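You operate a simulated robot arm through the tools that you are given. There is no shell and no other tool.

You are at the controls of a simulated two-armed robot. One attempt, no reset.

Task
Fit the yellow guard, switch the mains on and start the belt forward.
Fine: the guard goes over the drum bearing, before the mains go on.

It is judged by the outcome, as a careful person would: the job done as asked, and still so three seconds after it is handed in. It fails if anything else is knocked over, pushed out of place, dropped, spilled or broken.

Robot
Two 7-joint arms with fingered hands on one trunk that stands fixed in place. Base frame: the origin is at the foot of the trunk, x ahead of it, y to its left, z up. Units: mm, rad, N and s.
The left shoulder is at [21, 269, 1147], the right one opposite. Each reaches about 1298 mm from its shoulder. Payload 5 kg a hand.
The tool frame of a hand sits at the grasp point between the pads (the TCP): z along the fingers, y along the line on which they close. The tips reach 42 mm beyond it. The gripper opens to 208 mm; its body begins 119 mm behind the TCP. The gripper is a hand of 4 fingers: y runs from the thumb to the fingers, the wrist lies at [0, 0, -317] in the tool frame.
Orientation is that of the tool frame in the base frame, as a unit quaternion [x, y, z, w]. With the fingers straight down and closing along the base's y, the tool's x points along the base's -x, its y along +y and its z along -z.

Tools
- The arms move only by the tool send_rows. It takes "left_moves", "right_moves" or both (then of equal length, played together; a hand with none holds still); each is a list of rows, each an object (a shift or turn left out is 0) with "offset": the shift along the base's x, y, z in units of 30 mm (1.0 is 30 mm), a list of three; "rot": the turn, a rotation vector about the base's x, y, z in units of 5 degrees (1.0 is 5 degrees), a list of three. In form: [{"offset": [dx, dy, dz], "rot": [rx, ry, rz]}, ...]. A call has 1 to 20 rows; each row shifts and turns the commanded pose from where the row before left it. A call with a number of a shift or a turn outside -1 to 1 is refused whole. Rows are played at 5 a second. More than 50 mm and 0.15 rad between two rows, and nothing of the call is played. Where a pose cannot be reached the arm comes as near as it can. A force on the tool above 40 N (or 10 N above the force at the start of the call, whichever is more), or a blocked arm, ends the call early, and 0.2 s more pass. In this call time passes only in rows, and 0.2 s behind the last. It gives the time, the measured TCP pose, the force on the tool (base axes), the opening and the grip force at its end, in the units of the frame above (readings bear some noise), with the torque about the TCP (base axes, N m) and any sound that the robot's microphone picked up, and new pictures: "pictures" is both (left out), scene, wrist or none (wrist: the cameras of the hands that moved).
- Cameras (640 x 400 px; columns grow to the right, rows downward): "scene" is now at [151.4, 40.3, 1420.7]; the picture's right is [0.47, -0.88, 0.00], its down [-0.44, -0.24, -0.86] and it looks along [0.76, 0.41, -0.50] (base axes); focal length 266 px, centre (320, 200). "left" rides on the left gripper at [-94, 1, -146] in its tool frame; the picture's right is [-0.01, -1.00, 0.00], its down [0.84, -0.01, -0.54] and it looks along [0.54, -0.01, 0.84] (tool axes); focal length 280 px, centre (320, 200). "right" rides on the right gripper at [93, 1, -146] in its tool frame; the picture's right is [-0.01, 1.00, 0.00], its down [-0.84, -0.01, -0.54] and it looks along [-0.54, -0.01, 0.84] (tool axes); focal length 280 px, centre (320, 200). There is no depth. A picture from a camera that has moved, and an enlarged one, comes with that camera's place and axes in the base frame and with its lens.
- move_column(by): moves the trunk up (or, below 0, down) by that many mm; the arms and the scene camera ride with it, the base frame stays. It gives what a move gives, with no picture.
- curl_fingers(finger1, finger2, finger3, thumb_bend, hand): sets how far each is bent, from 0 (flat) to 100 (curled in); at 30 the hand is open as for a grip, at 70 the pads meet at the TCP. One left out holds its place. A second passes; each finger stops where it meets its share of the squeeze, and holds until it gets a number again. It is the only way to open and close the hand. It gives what a move gives, with no picture; readings hold the bend of each and the force on the fingers (four entries, about 0 where the hand has none), thumb and palm.
- head_to(pan, tilt): turns the head with the scene camera to pan (to the left, within 1.396 rad either way) and tilt (down, from -0.506 to 1.204), counted from straight ahead of the robot (the tilt from the chest, where the trunk bows). It gives what a move gives, and a new picture of the scene camera.
- inspect(camera, box): a new picture of the part [left, top, right, bottom] of that camera's present view, enlarged. It takes no simulated time.
- hand_in(): hands the job in; it is judged then, once.

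Places have to be worked out from the pictures, the camera data and where the tool is seen. Open the grippers and draw the arms clear of the work before you hand the job in, unless the task says otherwise.

The tools are called by a JSON object that holds its "op" and its "data". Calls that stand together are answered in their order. send_rows: Moves the arms, as the interface text tells. Its arguments: {"type":"object","properties":{"left_moves":{"type":"array","items":{"type":"object","properties":{"offset":{"type":"array","items":{"type":"number"}},"rot":{"type":"array","items":{"type":"number"}}}}},"right_moves":{"type":"array","items":{"type":"object","properties":{"offset":{"type":"array","items":{"type":"number"}},"rot":{"type":"array","items":{"type":"number"}}}}},"pictures":{"type":"string","enum":["both","scene","wrist","none"]}},"required":[]} The other tools are called the same way: move_column (by) moves the trunk up or down; curl_fingers (finger1, finger2, finger3, thumb_bend, hand) moves the fingers one by one; head_to (pan, tilt) turns the head that bears the scene camera; inspect (camera, box) takes an enlarged picture of a part of a camera's view; hand_in () hands the job in.

At the start:

```text
clock: 0.0
left_tcp_pos: [322.1, 472.3, 1297.1]
left_tcp_rot: [-0.247, 0.969, 0.0, 0.0]
left_ft_force: [-0.2, -0.1, 0.1]
left_wrist_torque: [0.04, -0.03, 0.0]
left_grip_width: 207.9
left_grasp_force: 0.1
left_shape: jaw
left_bend: [30.0, 30.0, 30.0, 30.0]
left_finger forces: [0.0, 0.0, 0.1, 0.1, 0.0, 0.1]
right_tcp_pos: [571.5, -0.3, 1260.4]
right_tcp_rot: [-0.247, 0.969, 0.0, -0.001]
right_ft_force: [-0.2, -0.1, -0.1]
right_wrist_torque: [-0.04, -0.01, -0.02]
right_grip_width: 207.9
right_grasp_force: 0.0
right_shape: jaw
right_bend: [30.0, 30.0, 30.0, 30.0]
right_finger forces: [0.0, 0.1, 0.0, 0.0, 0.0, 0.0]
trunk travel left (down, up): [-525.0, 96.0]
head pan, tilt (commanded): [0.494, 0.529]
```

scene: 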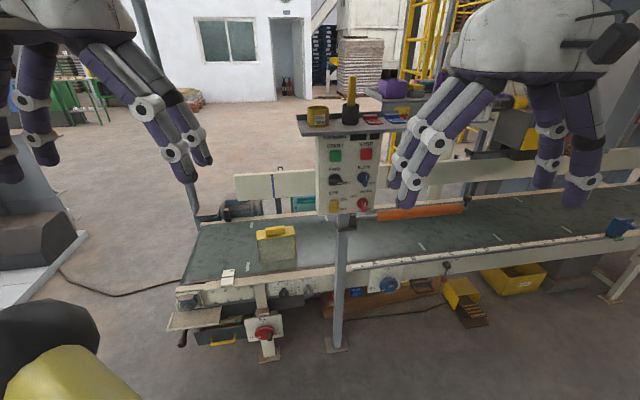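
right: 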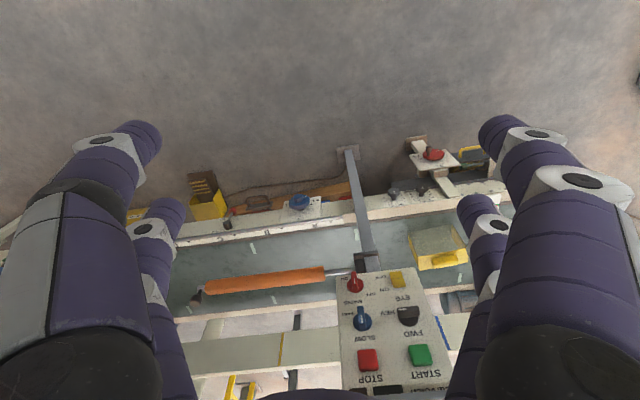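
left: 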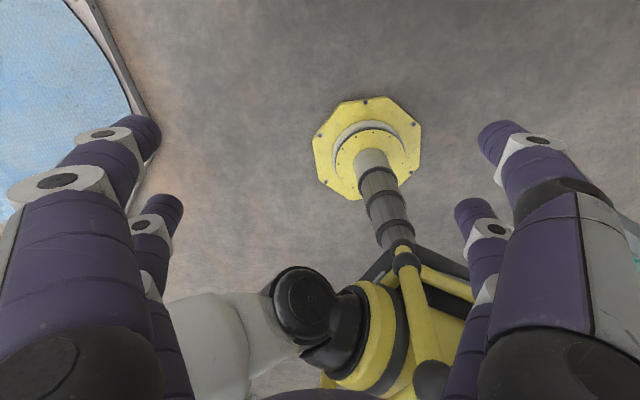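

I start by looking closely at the panel, the guard and the belt frame in the scene camera before moving anything.

{"op": "inspect", "data": {"camera": "scene", "box": [280, 70, 440, 220]}}

{"op": "inspect", "data": {"camera": "scene", "box": [150, 180, 350, 370]}}

{"op": "inspect", "data": {"camera": "scene", "box": [340, 200, 640, 350]}}

{"op": "inspect", "data": {"camera": "right", "box": [320, 120, 520, 400]}}

```text
2.67 times, centred on (360, 145) of scene
camera zoom: at [151.4, 40.3, 1420.7], right [0.47, -0.88, 0.0], down [-0.44, -0.24, -0.86], along [0.76, 0.41, -0.5], focal length 710 px, centre (213, 347)
```

zoom: 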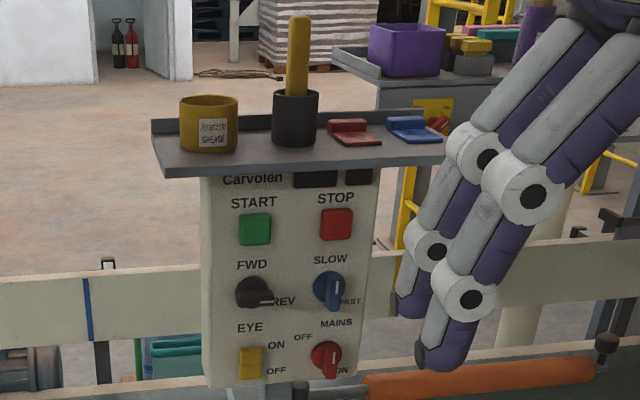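

```text
2.11 times, centred on (250, 275) of scene
camera zoom: at [151.4, 40.3, 1420.7], right [0.47, -0.88, 0.0], down [-0.44, -0.24, -0.86], along [0.76, 0.41, -0.5], focal length 560 px, centre (467, 42)
```

zoom: 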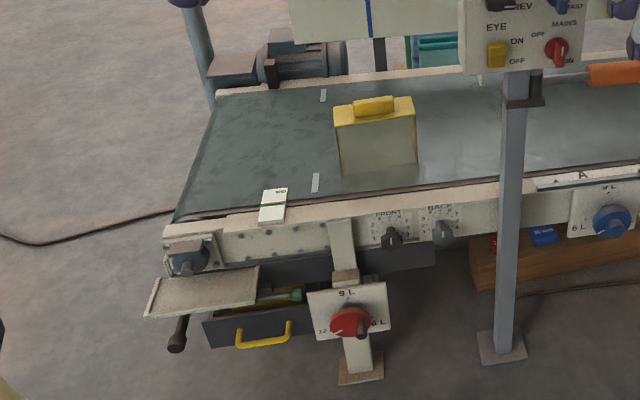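

```text
2.13 times, centred on (490, 275) of scene
camera zoom: at [151.4, 40.3, 1420.7], right [0.47, -0.88, 0.0], down [-0.44, -0.24, -0.86], along [0.76, 0.41, -0.5], focal length 568 px, centre (-43, 40)
```

zoom: 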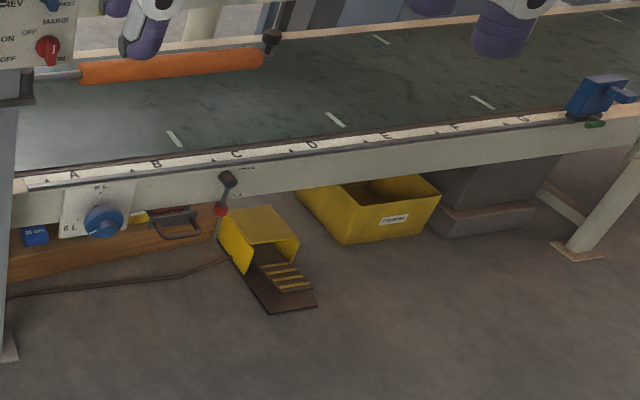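

```text
1.43 times, centred on (420, 260) of right
camera zoom: at [488.8, -44.1, 1406.9], right [-0.47, 0.88, 0.0], down [0.75, 0.39, 0.54], along [0.48, 0.25, -0.84], focal length 401 px, centre (177, 114)
```

zoom: 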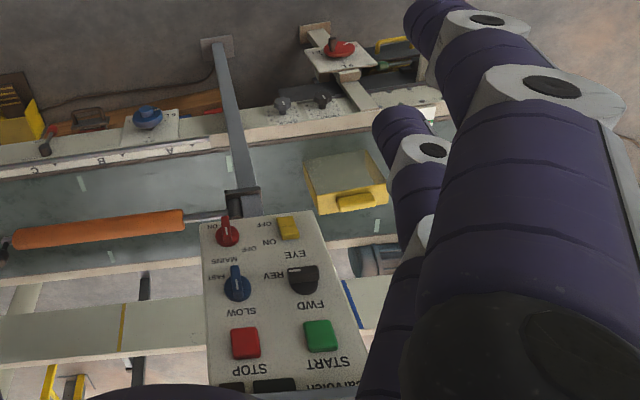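

The panel shows START/STOP, FWD/REV, SLOW/FAST, EYE and MAINS controls; the yellow-topped guard box sits on the belt. I zoom further on the knobs and on the bearing at the left end of the belt.

{"op": "inspect", "data": {"camera": "scene", "box": [320, 140, 384, 220]}}

{"op": "inspect", "data": {"camera": "scene", "box": [160, 260, 240, 350]}}

{"op": "inspect", "data": {"camera": "scene", "box": [240, 210, 310, 280]}}

{"op": "inspect", "data": {"camera": "right", "box": [330, 240, 460, 400]}}

{"op": "inspect", "data": {"camera": "scene", "box": [240, 270, 310, 360]}}

```text
5.00 times, centred on (352, 180) of scene
camera zoom: at [151.4, 40.3, 1420.7], right [0.47, -0.88, 0.0], down [-0.44, -0.24, -0.86], along [0.76, 0.41, -0.5], focal length 1331 px, centre (160, 300)
```

zoom: 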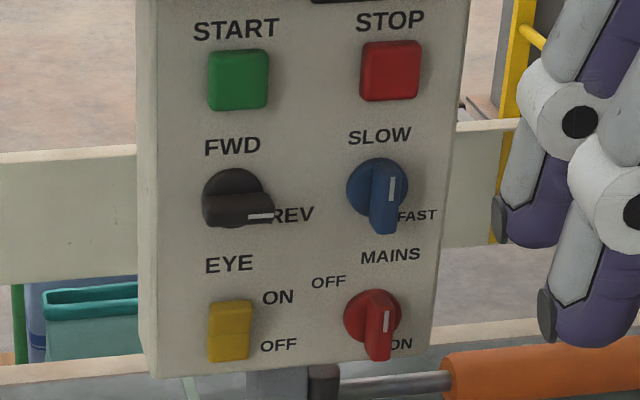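

```text
4.44 times, centred on (200, 305) of scene
camera zoom: at [151.4, 40.3, 1420.7], right [0.47, -0.88, 0.0], down [-0.44, -0.24, -0.86], along [0.76, 0.41, -0.5], focal length 1183 px, centre (853, -267)
```

zoom: 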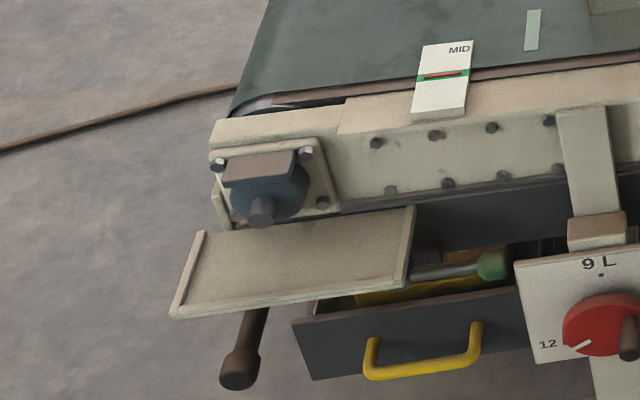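

```text
5.71 times, centred on (275, 245) of scene
camera zoom: at [151.4, 40.3, 1420.7], right [0.47, -0.88, 0.0], down [-0.44, -0.24, -0.86], along [0.76, 0.41, -0.5], focal length 1522 px, centre (577, -57)
```

zoom: 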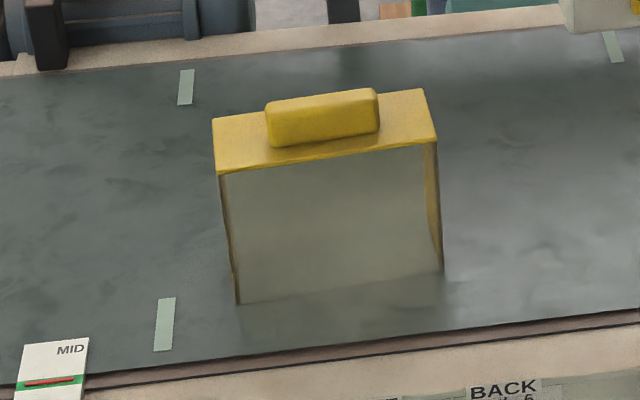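

```text
2.50 times, centred on (395, 320) of right
camera zoom: at [488.8, -44.1, 1406.9], right [-0.47, 0.88, 0.0], down [0.75, 0.39, 0.54], along [0.48, 0.25, -0.84], focal length 701 px, centre (132, -100)
```

zoom: 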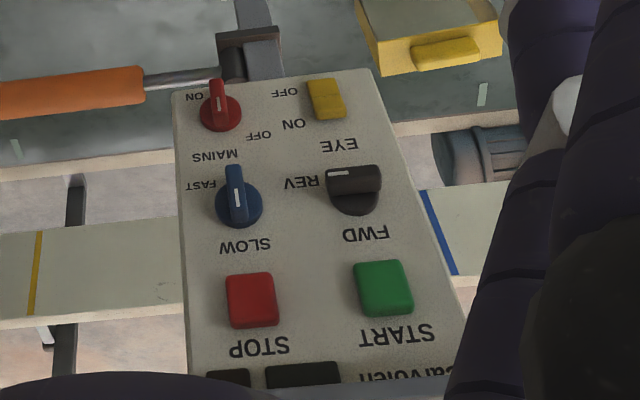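

```text
4.44 times, centred on (275, 315) of scene
camera zoom: at [151.4, 40.3, 1420.7], right [0.47, -0.88, 0.0], down [-0.44, -0.24, -0.86], along [0.76, 0.41, -0.5], focal length 1183 px, centre (520, -311)
```

zoom: 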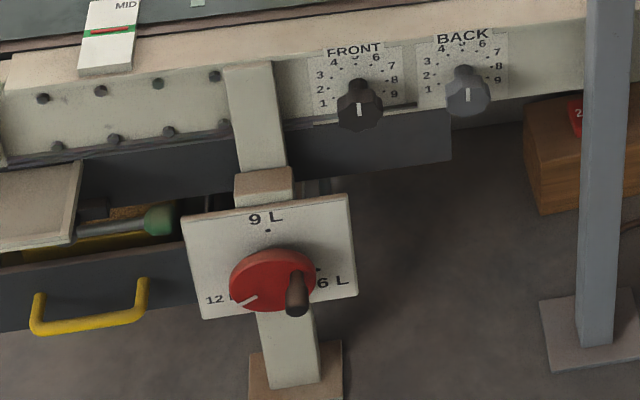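

The MAINS, FWD/REV and speed pointers need a frontal look, and I want to see the rest of the conveyor too. I turn the head to survey left and then right.

{"op": "head_to", "data": {"pan": 0.9, "tilt": 0.8}}

{"op": "head_to", "data": {"pan": -0.15, "tilt": 0.5}}

```text
clock: 0.9
left_tcp_pos: [322.5, 471.3, 1296.6]
left_tcp_rot: [-0.246, 0.969, 0.001, 0.0]
left_ft_force: [1.4, 0.5, 0.6]
left_wrist_torque: [-0.01, -0.03, 0.0]
left_grip_width: 207.9
left_grasp_force: 0.1
left_shape: jaw
left_bend: [30.0, 30.0, 30.0, 30.0]
left_finger forces: [0.1, 0.0, 0.1, 0.0, 0.0, 0.1]
right_tcp_pos: [571.3, 0.6, 1259.5]
right_tcp_rot: [-0.247, 0.969, 0.001, 0.0]
right_ft_force: [-0.2, 1.0, -0.4]
right_wrist_torque: [0.0, -0.03, -0.01]
right_grip_width: 207.8
right_grasp_force: 0.2
right_shape: jaw
right_bend: [30.0, 30.0, 30.0, 30.0]
right_finger forces: [0.0, 0.1, 0.1, 0.0, 0.0, 0.0]
trunk travel left (down, up): [-525.0, 96.0]
head pan, tilt (commanded): [0.901, 0.799]
camera scene: at [122.1, 60.8, 1397.5], right [0.78, -0.62, 0.0], down [-0.45, -0.56, -0.7], along [0.43, 0.55, -0.72], focal length 266 px, centre (320, 200)
```

scene: 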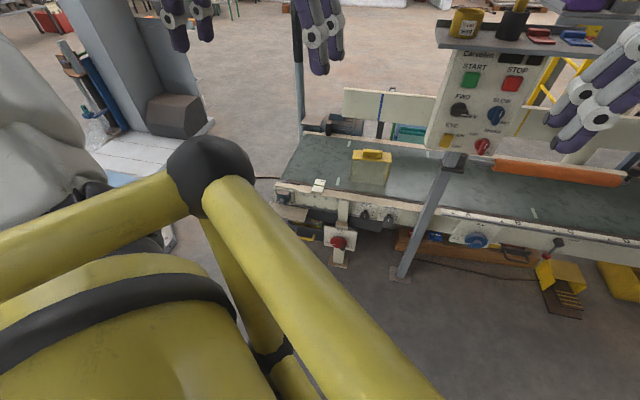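

```text
clock: 2.2
left_tcp_pos: [322.3, 470.2, 1298.6]
left_tcp_rot: [-0.247, 0.969, -0.001, -0.001]
left_ft_force: [0.4, -0.7, -0.9]
left_wrist_torque: [-0.02, 0.0, 0.0]
left_grip_width: 207.7
left_grasp_force: 0.1
left_shape: jaw
left_bend: [30.0, 30.0, 30.0, 30.0]
left_finger forces: [0.0, 0.0, 0.0, 0.0, 0.0, 0.0]
right_tcp_pos: [572.5, 0.9, 1261.3]
right_tcp_rot: [-0.247, 0.969, 0.0, 0.0]
right_ft_force: [-0.5, 0.7, -0.1]
right_wrist_torque: [0.01, 0.01, 0.01]
right_grip_width: 207.6
right_grasp_force: 0.1
right_shape: jaw
right_bend: [30.0, 30.0, 30.0, 30.0]
right_finger forces: [0.1, 0.0, 0.0, 0.0, 0.0, 0.1]
trunk travel left (down, up): [-525.0, 96.0]
head pan, tilt (commanded): [-0.15, 0.499]
camera scene: at [161.9, -15.9, 1423.4], right [-0.15, -0.99, 0.0], down [-0.47, 0.07, -0.88], along [0.87, -0.13, -0.48], focal length 266 px, centre (320, 200)
```

scene: 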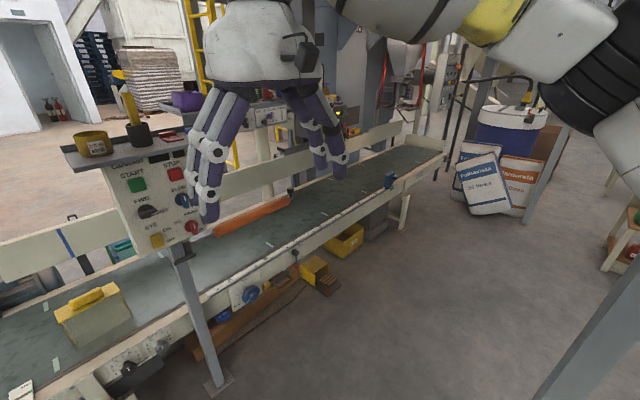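

Survey done: only one bearing block with a ledge is visible, at the near-left end of the belt. I bring the head back to look at the guard and bearing, then start moving the left hand above the guard while yawing it.

{"op": "head_to", "data": {"pan": 0.7, "tilt": 0.65}}

{"op": "send_rows", "data": {"left_moves": [{"offset": [1, 0.4, -0.2], "rot": [0, 0, -1]}, {"offset": [1, 0.4, -0.2], "rot": [0, 0, -1]}, {"offset": [1, 0.4, -0.2], "rot": [0, 0, -1]}, {"offset": [1, 0.4, -0.2], "rot": [0, 0, -1]}, {"offset": [1, 0.4, -0.2], "rot": [0, 0, -1]}, {"offset": [1, 0.4, -0.2], "rot": [0, 0, -1]}, {"offset": [1, 0.4, -0.2], "rot": [0, 0, -1]}, {"offset": [1, 0.4, -0.2], "rot": [0, 0, -1]}]}}

```text
clock: 3.3
left_tcp_pos: [321.3, 471.7, 1298.7]
left_tcp_rot: [-0.247, 0.969, 0.0, 0.0]
left_ft_force: [0.4, 0.5, 1.1]
left_wrist_torque: [0.03, 0.0, 0.03]
left_grip_width: 207.8
left_grasp_force: 0.1
left_shape: jaw
left_bend: [30.0, 30.0, 30.0, 30.0]
left_finger forces: [0.0, 0.1, 0.1, 0.0, 0.0, 0.0]
right_tcp_pos: [571.4, 0.3, 1259.1]
right_tcp_rot: [-0.247, 0.969, 0.0, 0.0]
right_ft_force: [1.2, -0.9, 1.1]
right_wrist_torque: [-0.03, -0.03, 0.0]
right_grip_width: 208.0
right_grasp_force: 0.1
right_shape: jaw
right_bend: [30.0, 30.0, 30.0, 30.0]
right_finger forces: [0.1, 0.1, 0.0, 0.1, 0.0, 0.1]
trunk travel left (down, up): [-525.0, 96.0]
head pan, tilt (commanded): [0.7, 0.649]
camera scene: at [138.3, 53.5, 1410.1], right [0.64, -0.77, 0.0], down [-0.46, -0.39, -0.8], along [0.61, 0.51, -0.6], focal length 266 px, centre (320, 200)
```

scene: 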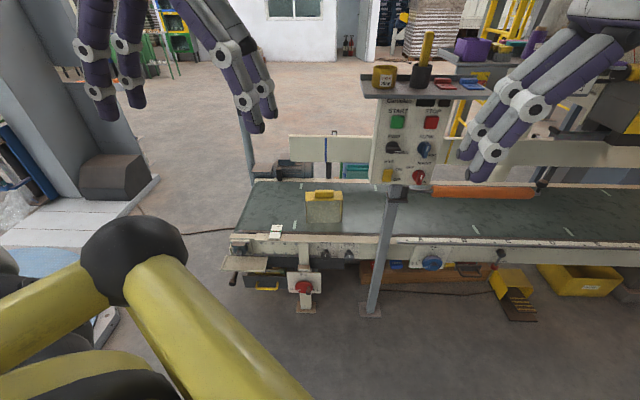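

```text
clock: 5.1
left_tcp_pos: [562.4, 569.0, 1246.7]
left_tcp_rot: [0.1, 0.995, 0.0, -0.001]
left_ft_force: [0.6, -0.1, -0.4]
left_wrist_torque: [0.0, 0.04, 0.01]
left_grip_width: 207.7
left_grasp_force: 0.1
left_shape: jaw
left_bend: [30.0, 30.0, 30.0, 30.0]
left_finger forces: [0.0, 0.0, 0.0, 0.0, 0.0, 0.1]
right_tcp_pos: [572.0, 0.6, 1259.6]
right_tcp_rot: [-0.247, 0.969, -0.001, -0.001]
right_ft_force: [-0.1, 0.3, -0.4]
right_wrist_torque: [0.02, 0.11, 0.01]
right_grip_width: 207.6
right_grasp_force: 0.1
right_shape: jaw
right_bend: [30.0, 30.0, 30.0, 30.0]
right_finger forces: [0.0, 0.0, 0.0, 0.0, 0.0, 0.0]
trunk travel left (down, up): [-525.0, 96.0]
head pan, tilt (commanded): [0.7, 0.649]
camera scene: at [138.9, 53.5, 1409.9], right [0.64, -0.77, 0.0], down [-0.46, -0.39, -0.8], along [0.61, 0.51, -0.61], focal length 266 px, centre (320, 200)
camera left: at [655.4, 550.9, 1392.3], right [-0.19, -0.98, 0.0], down [-0.83, 0.16, 0.54], along [-0.53, 0.1, -0.84], focal length 280 px, centre (320, 200)
```

scene: 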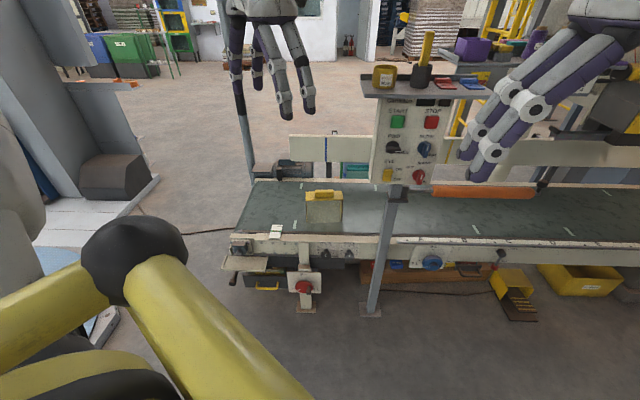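
left: 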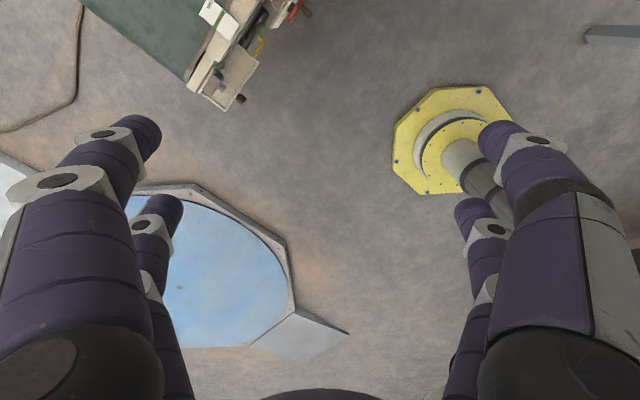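

The left wrist camera now sees the belt's left end from above. I zoom in there to locate the bearing block, ledge and frame.

{"op": "inspect", "data": {"camera": "left", "box": [150, 0, 330, 120]}}

{"op": "inspect", "data": {"camera": "scene", "box": [215, 170, 355, 320]}}

{"op": "inspect", "data": {"camera": "scene", "box": [365, 85, 465, 200]}}

```text
3.33 times, centred on (240, 60) of left
camera zoom: at [655.4, 550.9, 1392.3], right [-0.19, -0.98, 0.0], down [-0.83, 0.16, 0.54], along [-0.53, 0.1, -0.84], focal length 935 px, centre (587, 667)
```

zoom: 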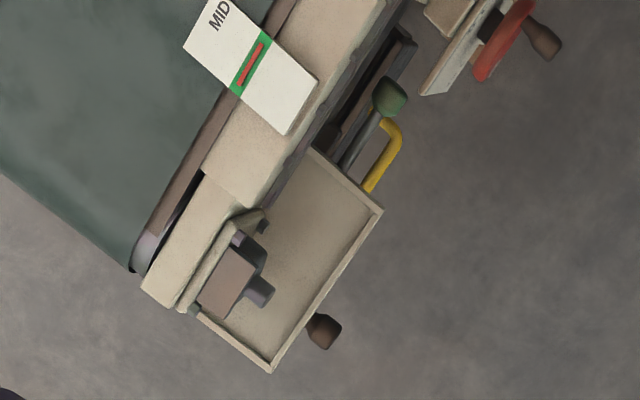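

```text
2.67 times, centred on (285, 245) of scene
camera zoom: at [138.9, 53.5, 1409.9], right [0.64, -0.77, 0.0], down [-0.46, -0.39, -0.8], along [0.61, 0.51, -0.61], focal length 710 px, centre (413, 80)
```

zoom: 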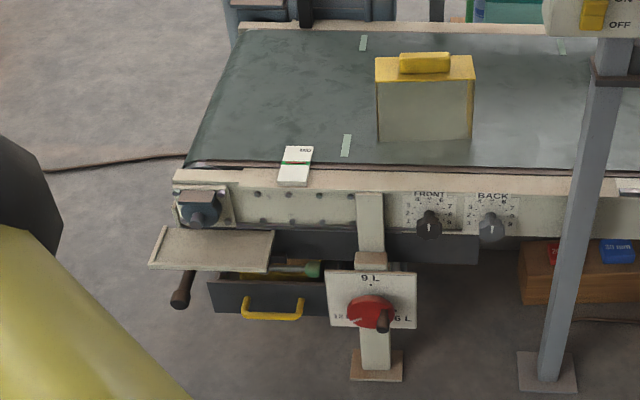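

```text
3.48 times, centred on (415, 142) of scene
camera zoom: at [138.9, 53.5, 1409.9], right [0.64, -0.77, 0.0], down [-0.46, -0.39, -0.8], along [0.61, 0.51, -0.61], focal length 926 px, centre (-10, 400)
```

zoom: 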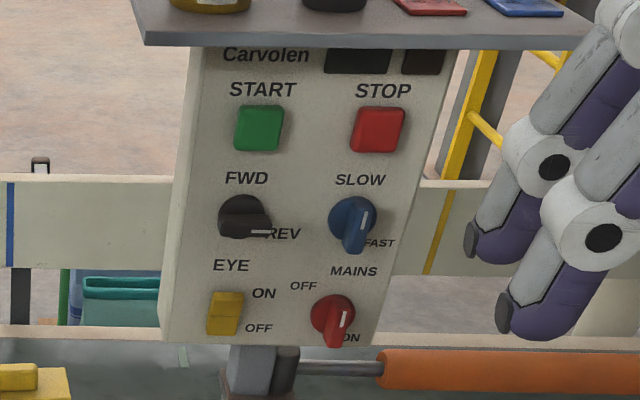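

Tray corners triangulate to about z≈400 with the belt at about z≈522, and the guard is about 175×75×134 mm near (935, 690). Before lowering the trunk for reach, I check what stands on the robot's left.

{"op": "head_to", "data": {"pan": 1.39, "tilt": 0.6}}

```text
clock: 6.2
left_tcp_pos: [560.1, 568.5, 1247.3]
left_tcp_rot: [0.1, 0.995, 0.0, 0.0]
left_ft_force: [0.3, -0.2, -0.1]
left_wrist_torque: [0.01, 0.02, 0.0]
left_grip_width: 207.9
left_grasp_force: 0.1
left_shape: jaw
left_bend: [30.0, 30.0, 30.0, 30.0]
left_finger forces: [0.0, 0.0, 0.0, 0.1, 0.0, 0.0]
right_tcp_pos: [570.0, -0.5, 1259.3]
right_tcp_rot: [-0.246, 0.969, 0.001, 0.0]
right_ft_force: [-1.0, -0.3, -0.2]
right_wrist_torque: [0.02, 0.01, 0.0]
right_grip_width: 207.7
right_grasp_force: 0.1
right_shape: jaw
right_bend: [30.0, 30.0, 30.0, 30.0]
right_finger forces: [0.1, 0.0, 0.0, 0.0, 0.0, 0.0]
trunk travel left (down, up): [-525.0, 96.0]
head pan, tilt (commanded): [1.389, 0.6]
camera scene: at [87.9, 84.5, 1414.4], right [0.98, -0.18, 0.0], down [-0.1, -0.56, -0.83], along [0.15, 0.81, -0.56], focal length 266 px, centre (320, 200)
```

scene: 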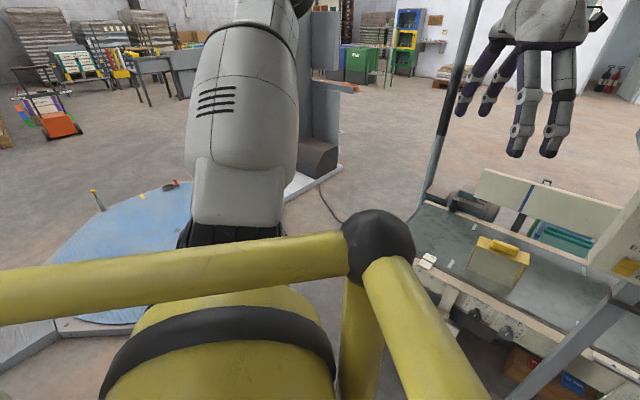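

The blue disc is a floor-level turntable, well out of the way. I lower the trunk 180 mm so that the arm can reach the guard below the shelf level, and turn the head back.

{"op": "move_column", "data": {"by": -180}}

{"op": "head_to", "data": {"pan": 0.7, "tilt": 0.5}}

```text
clock: 8.2
left_tcp_pos: [560.7, 567.4, 1071.2]
left_tcp_rot: [0.1, 0.995, 0.001, 0.0]
left_ft_force: [-0.6, -0.3, -0.3]
left_wrist_torque: [0.02, -0.05, 0.03]
left_grip_width: 208.0
left_grasp_force: 0.0
left_shape: jaw
left_bend: [30.0, 30.0, 30.0, 30.0]
left_finger forces: [0.0, 0.0, 0.1, 0.0, 0.0, 0.1]
right_tcp_pos: [571.0, 0.7, 1080.8]
right_tcp_rot: [-0.248, 0.969, 0.001, 0.001]
right_ft_force: [-0.8, 0.6, 0.4]
right_wrist_torque: [0.02, -0.03, 0.04]
right_grip_width: 207.5
right_grasp_force: 0.1
right_shape: jaw
right_bend: [30.0, 30.0, 30.0, 30.0]
right_finger forces: [0.0, 0.0, 0.0, 0.1, 0.0, 0.0]
trunk travel left (down, up): [-345.0, 276.0]
head pan, tilt (commanded): [1.389, 0.6]
```

```text
clock: 9.3
left_tcp_pos: [561.4, 567.8, 1070.6]
left_tcp_rot: [0.099, 0.995, 0.0, 0.0]
left_ft_force: [0.0, 0.7, -0.3]
left_wrist_torque: [0.02, -0.01, -0.01]
left_grip_width: 208.0
left_grasp_force: 0.1
left_shape: jaw
left_bend: [30.0, 30.0, 30.0, 30.0]
left_finger forces: [0.0, 0.1, 0.1, 0.0, 0.0, 0.0]
right_tcp_pos: [571.3, 0.0, 1081.4]
right_tcp_rot: [-0.246, 0.969, -0.001, 0.0]
right_ft_force: [-0.4, 0.5, 0.1]
right_wrist_torque: [0.02, -0.01, -0.01]
right_grip_width: 207.6
right_grasp_force: 0.0
right_shape: jaw
right_bend: [30.0, 30.0, 30.0, 30.0]
right_finger forces: [0.0, 0.0, 0.0, 0.1, 0.0, 0.0]
trunk travel left (down, up): [-345.0, 276.0]
head pan, tilt (commanded): [0.7, 0.499]
camera scene: at [162.9, 56.3, 1239.8], right [0.64, -0.76, 0.0], down [-0.37, -0.31, -0.88], along [0.67, 0.57, -0.48], focal length 266 px, centre (320, 200)
```

scene: 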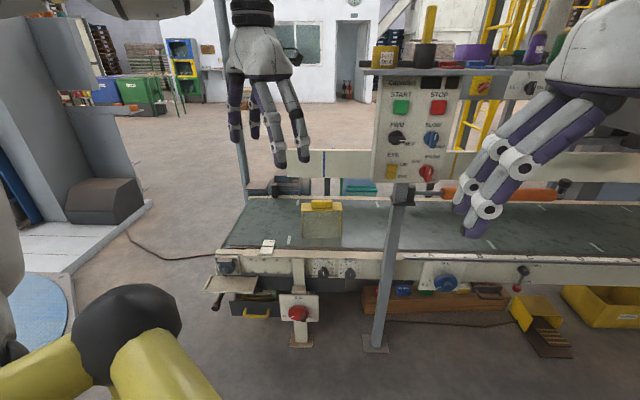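

The lowered head gives a second viewpoint for triangulation. I zoom on guard, tray/bearing and panel.

{"op": "inspect", "data": {"camera": "scene", "box": [290, 190, 354, 260]}}

{"op": "inspect", "data": {"camera": "scene", "box": [195, 230, 290, 330]}}

{"op": "inspect", "data": {"camera": "scene", "box": [370, 80, 470, 210]}}

```text
5.71 times, centred on (322, 225) of scene
camera zoom: at [162.9, 56.3, 1239.8], right [0.64, -0.76, 0.0], down [-0.37, -0.31, -0.88], along [0.67, 0.57, -0.48], focal length 1522 px, centre (309, 57)
```

zoom: 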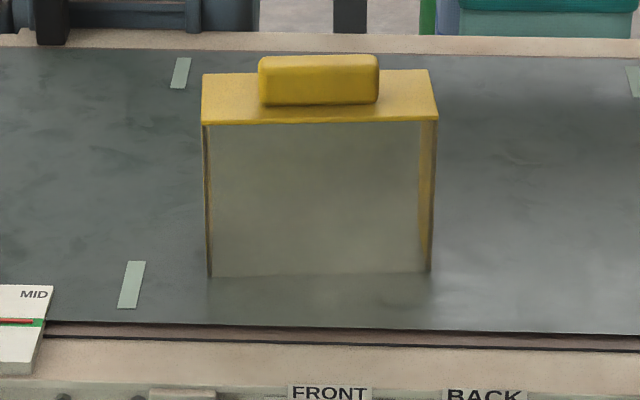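

```text
4.00 times, centred on (242, 280) of scene
camera zoom: at [162.9, 56.3, 1239.8], right [0.64, -0.76, 0.0], down [-0.37, -0.31, -0.88], along [0.67, 0.57, -0.48], focal length 1065 px, centre (630, -120)
```

zoom: 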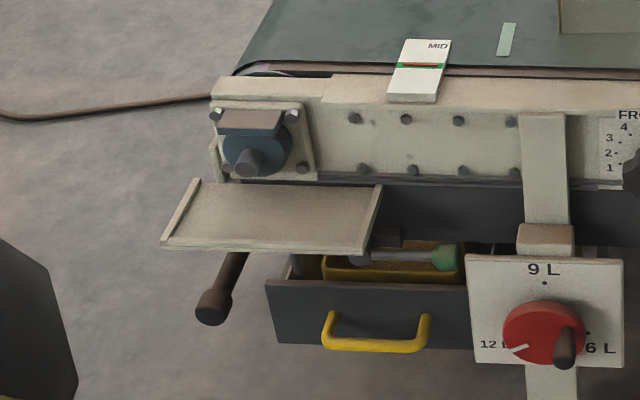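

```text
3.08 times, centred on (420, 145) of scene
camera zoom: at [162.9, 56.3, 1239.8], right [0.64, -0.76, 0.0], down [-0.37, -0.31, -0.88], along [0.67, 0.57, -0.48], focal length 819 px, centre (12, 369)
```

zoom: 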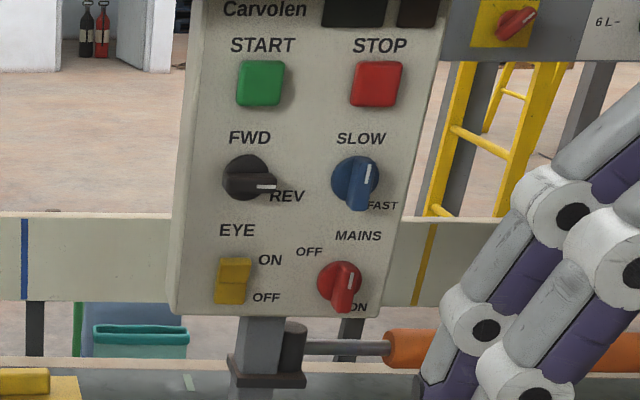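

Now I move the left hand toward a spot above the guard in two halves, completing the yaw so that the fingers will close across the handle.

{"op": "send_rows", "data": {"left_moves": [{"offset": [0.8, 0.6, -0.55], "rot": [0, 0, -0.82]}, {"offset": [0.8, 0.6, -0.55], "rot": [0, 0, -0.82]}, {"offset": [0.8, 0.6, -0.55], "rot": [0, 0, -0.82]}, {"offset": [0.8, 0.6, -0.55], "rot": [0, 0, -0.82]}, {"offset": [0.8, 0.6, -0.55], "rot": [0, 0, -0.82]}]}}

{"op": "send_rows", "data": {"left_moves": [{"offset": [0.9, 0.3, -0.55], "rot": [0, 0, -0.82]}, {"offset": [0.9, 0.3, -0.55], "rot": [0, 0, -0.82]}, {"offset": [0.9, 0.3, -0.55], "rot": [0, 0, -0.82]}, {"offset": [0.9, 0.3, -0.55], "rot": [0, 0, -0.82]}, {"offset": [0.9, 0.3, -0.55], "rot": [0, 0, -0.82]}]}}

```text
clock: 10.5
left_tcp_pos: [681.8, 658.4, 984.1]
left_tcp_rot: [0.276, 0.961, 0.0, 0.0]
left_ft_force: [0.0, 1.4, -0.2]
left_wrist_torque: [-0.05, -0.01, 0.04]
left_grip_width: 207.9
left_grasp_force: 0.2
left_shape: jaw
left_bend: [30.0, 30.0, 30.0, 30.0]
left_finger forces: [0.0, 0.1, 0.0, 0.1, 0.1, 0.0]
right_tcp_pos: [571.2, 0.6, 1079.6]
right_tcp_rot: [-0.248, 0.969, 0.0, 0.0]
right_ft_force: [0.4, 0.3, -1.1]
right_wrist_torque: [-0.03, 0.09, 0.01]
right_grip_width: 207.9
right_grasp_force: 0.0
right_shape: jaw
right_bend: [30.0, 30.0, 30.0, 30.0]
right_finger forces: [0.1, 0.0, 0.0, 0.1, 0.1, 0.0]
trunk travel left (down, up): [-345.0, 276.0]
head pan, tilt (commanded): [0.7, 0.499]
camera scene: at [163.3, 56.5, 1239.5], right [0.64, -0.76, 0.0], down [-0.37, -0.31, -0.88], along [0.67, 0.57, -0.48], focal length 266 px, centre (320, 200)
camera left: at [762.1, 609.2, 1130.7], right [-0.52, -0.86, 0.0], down [-0.72, 0.44, 0.54], along [-0.46, 0.28, -0.84], focal length 280 px, centre (320, 200)
```

scene: 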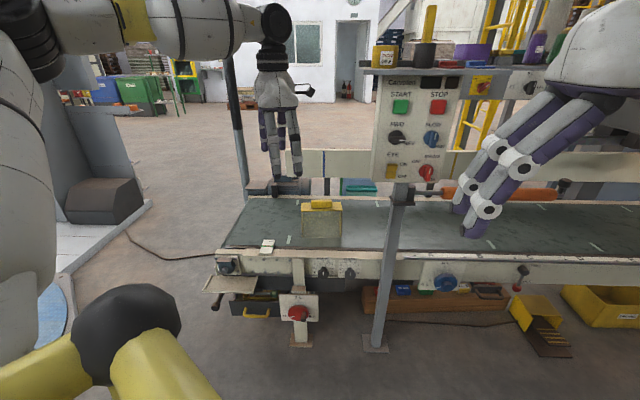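
left: 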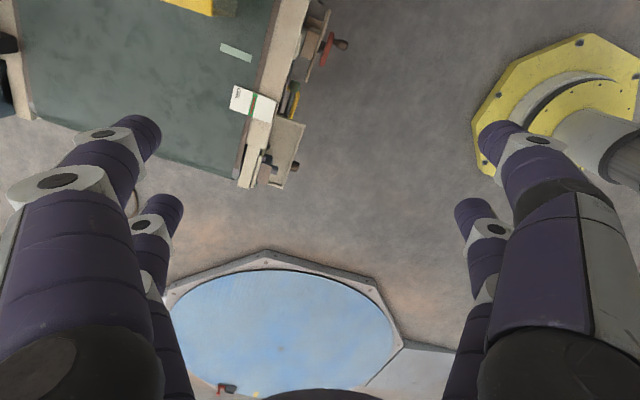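

```text
clock: 11.7
left_tcp_pos: [818.7, 703.7, 905.1]
left_tcp_rot: [0.443, 0.897, 0.001, -0.001]
left_ft_force: [-0.7, 1.1, -0.7]
left_wrist_torque: [-0.04, 0.02, -0.02]
left_grip_width: 207.7
left_grasp_force: 0.1
left_shape: jaw
left_bend: [30.0, 30.0, 30.0, 30.0]
left_finger forces: [0.1, 0.1, 0.1, 0.0, 0.0, 0.0]
right_tcp_pos: [572.3, 0.5, 1079.8]
right_tcp_rot: [-0.247, 0.969, 0.0, -0.001]
right_ft_force: [0.4, 0.2, -1.0]
right_wrist_torque: [-0.02, 0.09, -0.01]
right_grip_width: 208.0
right_grasp_force: 0.0
right_shape: jaw
right_bend: [30.0, 30.0, 30.0, 30.0]
right_finger forces: [0.0, 0.0, 0.1, 0.0, 0.0, 0.0]
trunk travel left (down, up): [-345.0, 276.0]
head pan, tilt (commanded): [0.7, 0.499]
camera scene: at [163.4, 56.3, 1239.4], right [0.64, -0.76, 0.0], down [-0.37, -0.31, -0.88], along [0.67, 0.57, -0.48], focal length 266 px, centre (320, 200)
camera left: at [878.1, 630.7, 1051.1], right [-0.78, -0.62, 0.0], down [-0.52, 0.66, 0.54], along [-0.34, 0.42, -0.84], focal length 280 px, centre (320, 200)
```

scene: 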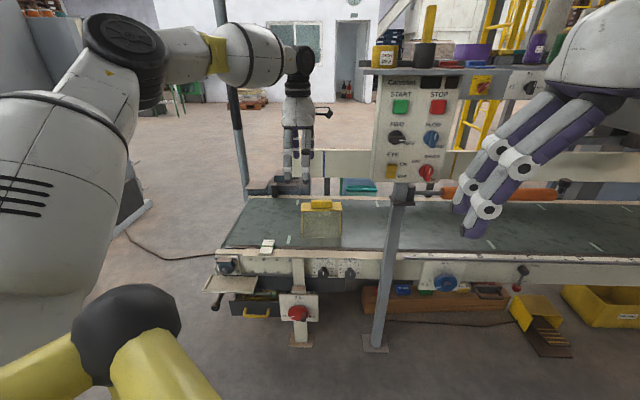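
left: 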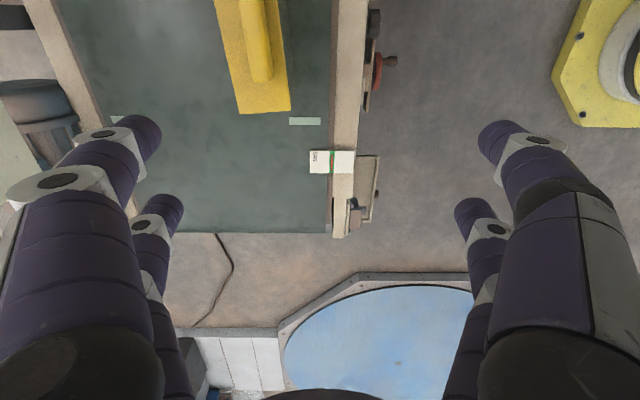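

The left wrist camera now sees the guard handle and the tray from above, nearly aligned with the conveyor. I zoom in to take accurate measurements.

{"op": "inspect", "data": {"camera": "left", "box": [195, 0, 355, 120]}}

{"op": "inspect", "data": {"camera": "left", "box": [290, 120, 410, 250]}}

```text
3.33 times, centred on (275, 60) of left
camera zoom: at [878.1, 630.7, 1051.1], right [-0.78, -0.62, 0.0], down [-0.52, 0.66, 0.54], along [-0.34, 0.42, -0.84], focal length 935 px, centre (470, 667)
```

zoom: 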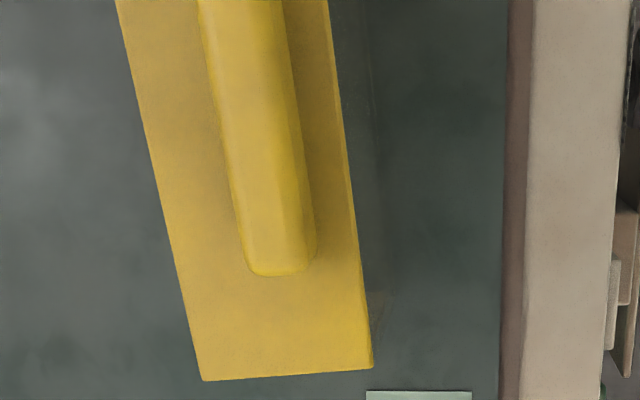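

```text
3.08 times, centred on (350, 185) of left
camera zoom: at [878.1, 630.7, 1051.1], right [-0.78, -0.62, 0.0], down [-0.52, 0.66, 0.54], along [-0.34, 0.42, -0.84], focal length 863 px, centre (228, 246)
```

zoom: 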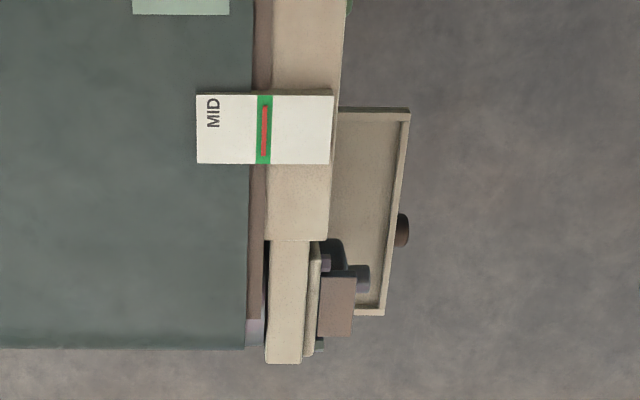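

Guard top is at z≈664, its centre about (928, 694), and it is yawed about 4–5° relative to the conveyor; the handle is ~87×24×30 mm. I test how the fingers look partly closed so as to choose the grasp height.

{"op": "curl_fingers", "data": {"hand": "left", "finger1": 60, "finger2": 60, "finger3": 60, "thumb_bend": 60}}

{"op": "inspect", "data": {"camera": "scene", "box": [250, 40, 370, 260]}}

{"op": "inspect", "data": {"camera": "left", "box": [0, 0, 640, 400]}}

```text
clock: 12.7
left_tcp_pos: [818.2, 703.9, 905.9]
left_tcp_rot: [0.441, 0.897, 0.0, -0.001]
left_ft_force: [0.4, 0.1, -0.3]
left_wrist_torque: [-0.02, 0.02, 0.02]
left_grip_width: 60.7
left_grasp_force: 0.1
left_shape: fingers
left_bend: [60.0, 60.0, 60.0, 60.0]
left_finger forces: [0.1, 0.1, 0.1, 0.1, 0.0, 0.0]
right_tcp_pos: [569.8, -0.5, 1079.8]
right_tcp_rot: [-0.247, 0.969, 0.0, 0.0]
right_ft_force: [0.1, -0.8, -0.2]
right_wrist_torque: [0.02, 0.01, 0.01]
right_grip_width: 207.6
right_grasp_force: 0.1
right_shape: jaw
right_bend: [30.0, 30.0, 30.0, 30.0]
right_finger forces: [0.1, 0.1, 0.0, 0.1, 0.0, 0.0]
trunk travel left (down, up): [-345.0, 276.0]
head pan, tilt (commanded): [0.7, 0.499]
```

```text
1.82 times, centred on (310, 150) of scene
camera zoom: at [163.1, 56.2, 1239.8], right [0.64, -0.76, 0.0], down [-0.37, -0.31, -0.88], along [0.67, 0.57, -0.48], focal length 484 px, centre (338, 291)
```

zoom: 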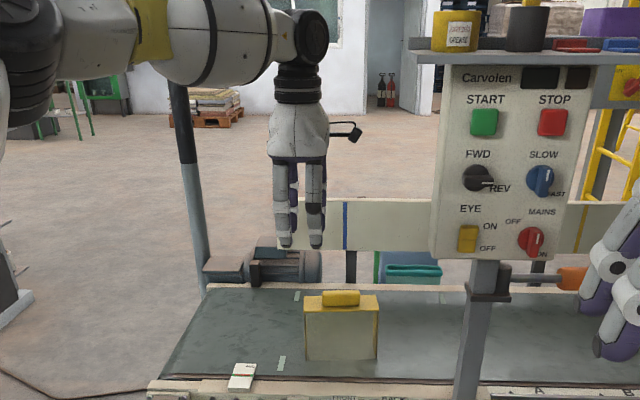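

```text
1.00 times, centred on (320, 200) of left (not enlarged: the box is as wide or as high as the picture)
camera zoom: at [877.6, 630.6, 1052.4], right [-0.78, -0.62, 0.0], down [-0.52, 0.66, 0.54], along [-0.34, 0.42, -0.84], focal length 280 px, centre (320, 200)
```

zoom: 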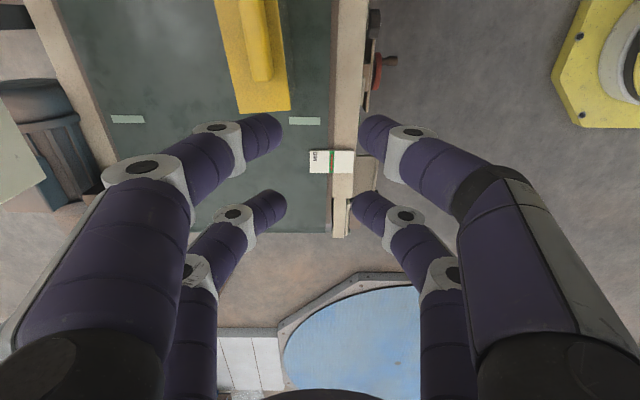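

The hand has two opposing pairs of digits. I close a bit more to see where the tips lie relative to the TCP at handle thickness.

{"op": "curl_fingers", "data": {"hand": "left", "finger1": 67, "finger2": 67, "finger3": 67, "thumb_bend": 67}}

{"op": "inspect", "data": {"camera": "scene", "box": [270, 80, 340, 190]}}

{"op": "inspect", "data": {"camera": "left", "box": [80, 0, 560, 320]}}

```text
clock: 13.7
left_tcp_pos: [818.7, 704.5, 906.6]
left_tcp_rot: [0.441, 0.897, -0.001, 0.0]
left_ft_force: [-0.1, -0.8, 0.1]
left_wrist_torque: [0.03, 0.03, -0.01]
left_grip_width: 25.5
left_grasp_force: 0.0
left_shape: fingers
left_bend: [67.0, 67.0, 67.0, 67.0]
left_finger forces: [0.1, 0.0, 0.0, 0.1, 0.1, 0.0]
right_tcp_pos: [571.7, 0.0, 1079.4]
right_tcp_rot: [-0.247, 0.969, 0.0, 0.0]
right_ft_force: [-0.7, 0.2, -0.1]
right_wrist_torque: [0.03, -0.01, 0.03]
right_grip_width: 207.8
right_grasp_force: 0.1
right_shape: jaw
right_bend: [30.0, 30.0, 30.0, 30.0]
right_finger forces: [0.0, 0.0, 0.1, 0.0, 0.0, 0.1]
trunk travel left (down, up): [-345.0, 276.0]
head pan, tilt (commanded): [0.7, 0.499]
```

```text
3.64 times, centred on (305, 135) of scene
camera zoom: at [163.0, 56.2, 1239.8], right [0.64, -0.76, 0.0], down [-0.37, -0.31, -0.88], along [0.67, 0.57, -0.48], focal length 968 px, centre (374, 436)
```

zoom: 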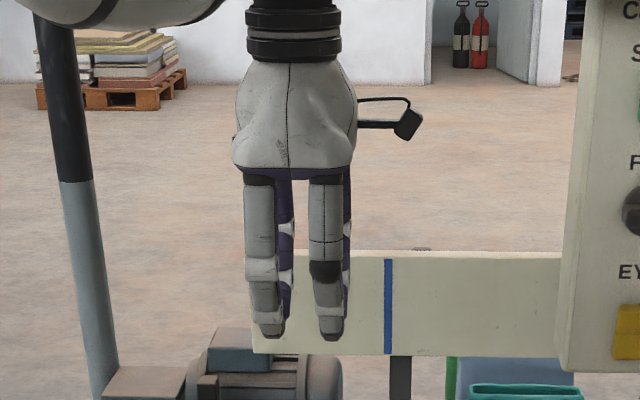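

```text
1.25 times, centred on (320, 160) of left
camera zoom: at [877.5, 630.6, 1052.5], right [-0.78, -0.62, 0.0], down [-0.52, 0.66, 0.54], along [-0.33, 0.42, -0.84], focal length 350 px, centre (320, 250)
```

zoom: 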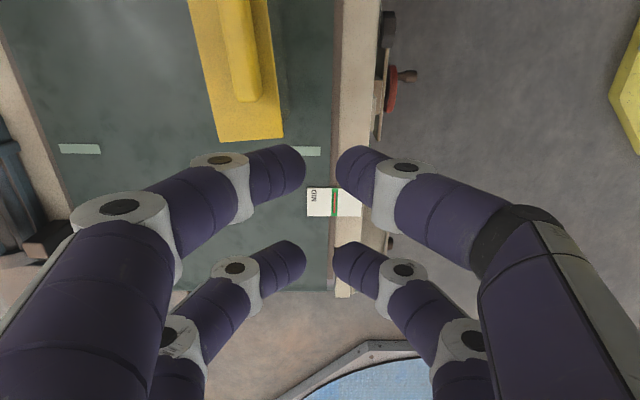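

Tips converge and sit ~42 mm past the TCP, so the grasp TCP height should be about z≈712. I open to a moderate width and move above the handle, yawing +4.6° to match the guard and pitching 12° for reach.

{"op": "curl_fingers", "data": {"hand": "left", "finger1": 52, "finger2": 52, "finger3": 52, "thumb_bend": 52}}

{"op": "send_rows", "data": {"left_moves": [{"offset": [0.917, -0.083, -0.383], "rot": [0.4, -0.446, 0.23]}, {"offset": [0.917, -0.083, -0.383], "rot": [0.4, -0.446, 0.23]}, {"offset": [0.917, -0.083, -0.383], "rot": [0.4, -0.446, 0.23]}, {"offset": [0.917, -0.083, -0.383], "rot": [0.4, -0.446, 0.23]}, {"offset": [0, 0, 0]}]}}

```text
clock: 14.7
left_tcp_pos: [818.2, 704.9, 905.9]
left_tcp_rot: [0.442, 0.897, -0.001, 0.0]
left_ft_force: [-0.2, -0.4, 0.2]
left_wrist_torque: [0.0, 0.0, -0.01]
left_grip_width: 101.7
left_grasp_force: 0.0
left_shape: fingers
left_bend: [52.0, 52.0, 52.0, 52.0]
left_finger forces: [0.0, 0.0, 0.1, 0.0, 0.0, 0.0]
right_tcp_pos: [570.5, 0.3, 1081.0]
right_tcp_rot: [-0.247, 0.969, 0.001, 0.0]
right_ft_force: [-0.5, 0.1, -0.3]
right_wrist_torque: [0.0, -0.02, -0.01]
right_grip_width: 207.9
right_grasp_force: 0.1
right_shape: jaw
right_bend: [30.0, 30.0, 30.0, 30.0]
right_finger forces: [0.1, 0.1, 0.0, 0.1, 0.1, 0.0]
trunk travel left (down, up): [-345.0, 276.0]
head pan, tilt (commanded): [0.7, 0.499]
```

```text
clock: 15.9
left_tcp_pos: [926.6, 690.3, 858.1]
left_tcp_rot: [0.402, 0.91, 0.098, 0.04]
left_ft_force: [-0.5, 0.4, 0.7]
left_wrist_torque: [-0.02, -0.02, -0.03]
left_grip_width: 101.7
left_grasp_force: 0.0
left_shape: fingers
left_bend: [52.0, 52.0, 52.0, 52.0]
left_finger forces: [0.0, 0.0, 0.2, 0.0, 0.0, 0.0]
right_tcp_pos: [571.1, -0.2, 1081.7]
right_tcp_rot: [-0.247, 0.969, 0.0, 0.0]
right_ft_force: [1.3, -0.1, 0.4]
right_wrist_torque: [-0.04, -0.04, 0.02]
right_grip_width: 207.8
right_grasp_force: 0.1
right_shape: jaw
right_bend: [30.0, 30.0, 30.0, 30.0]
right_finger forces: [0.1, 0.1, 0.0, 0.1, 0.0, 0.0]
trunk travel left (down, up): [-345.0, 276.0]
head pan, tilt (commanded): [0.7, 0.499]
camera scene: at [162.7, 56.1, 1240.0], right [0.64, -0.76, 0.0], down [-0.37, -0.31, -0.88], along [0.67, 0.57, -0.48], focal length 266 px, centre (320, 200)
camera left: at [969.5, 601.2, 1001.0], right [-0.71, -0.67, -0.21], down [-0.66, 0.54, 0.53], along [-0.24, 0.52, -0.82], focal length 280 px, centre (320, 200)
```

scene: 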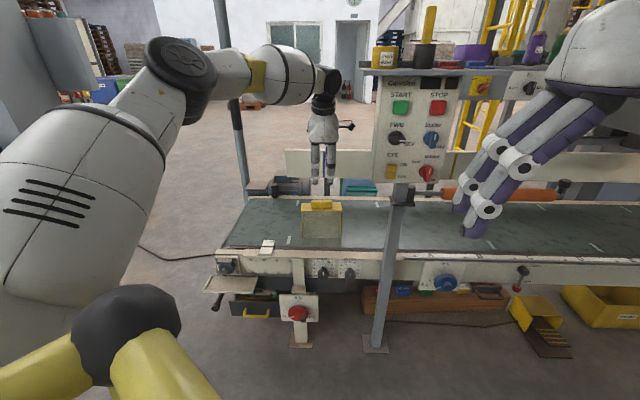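
left: 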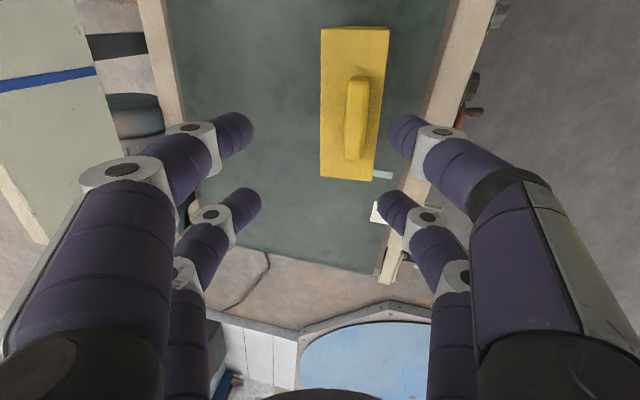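

The guard is fully in view between the fingers. I zoom to measure its handle accurately from this pose.

{"op": "inspect", "data": {"camera": "left", "box": [280, 10, 440, 210]}}

{"op": "inspect", "data": {"camera": "scene", "box": [280, 80, 370, 250]}}

```text
2.00 times, centred on (360, 110) of left
camera zoom: at [969.5, 601.2, 1001.0], right [-0.71, -0.67, -0.21], down [-0.66, 0.54, 0.53], along [-0.24, 0.52, -0.82], focal length 561 px, centre (240, 380)
```

zoom: 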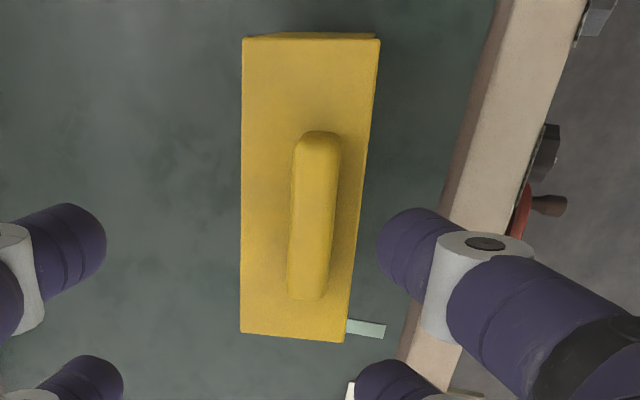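

```text
2.35 times, centred on (325, 165) of scene
camera zoom: at [162.7, 56.1, 1240.0], right [0.64, -0.76, 0.0], down [-0.37, -0.31, -0.88], along [0.67, 0.57, -0.48], focal length 626 px, centre (308, 282)
```

zoom: 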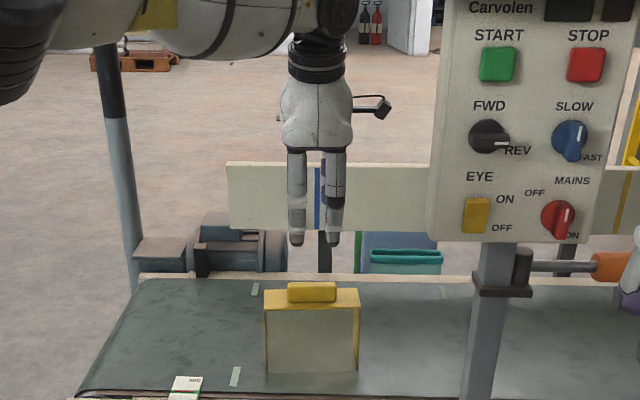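

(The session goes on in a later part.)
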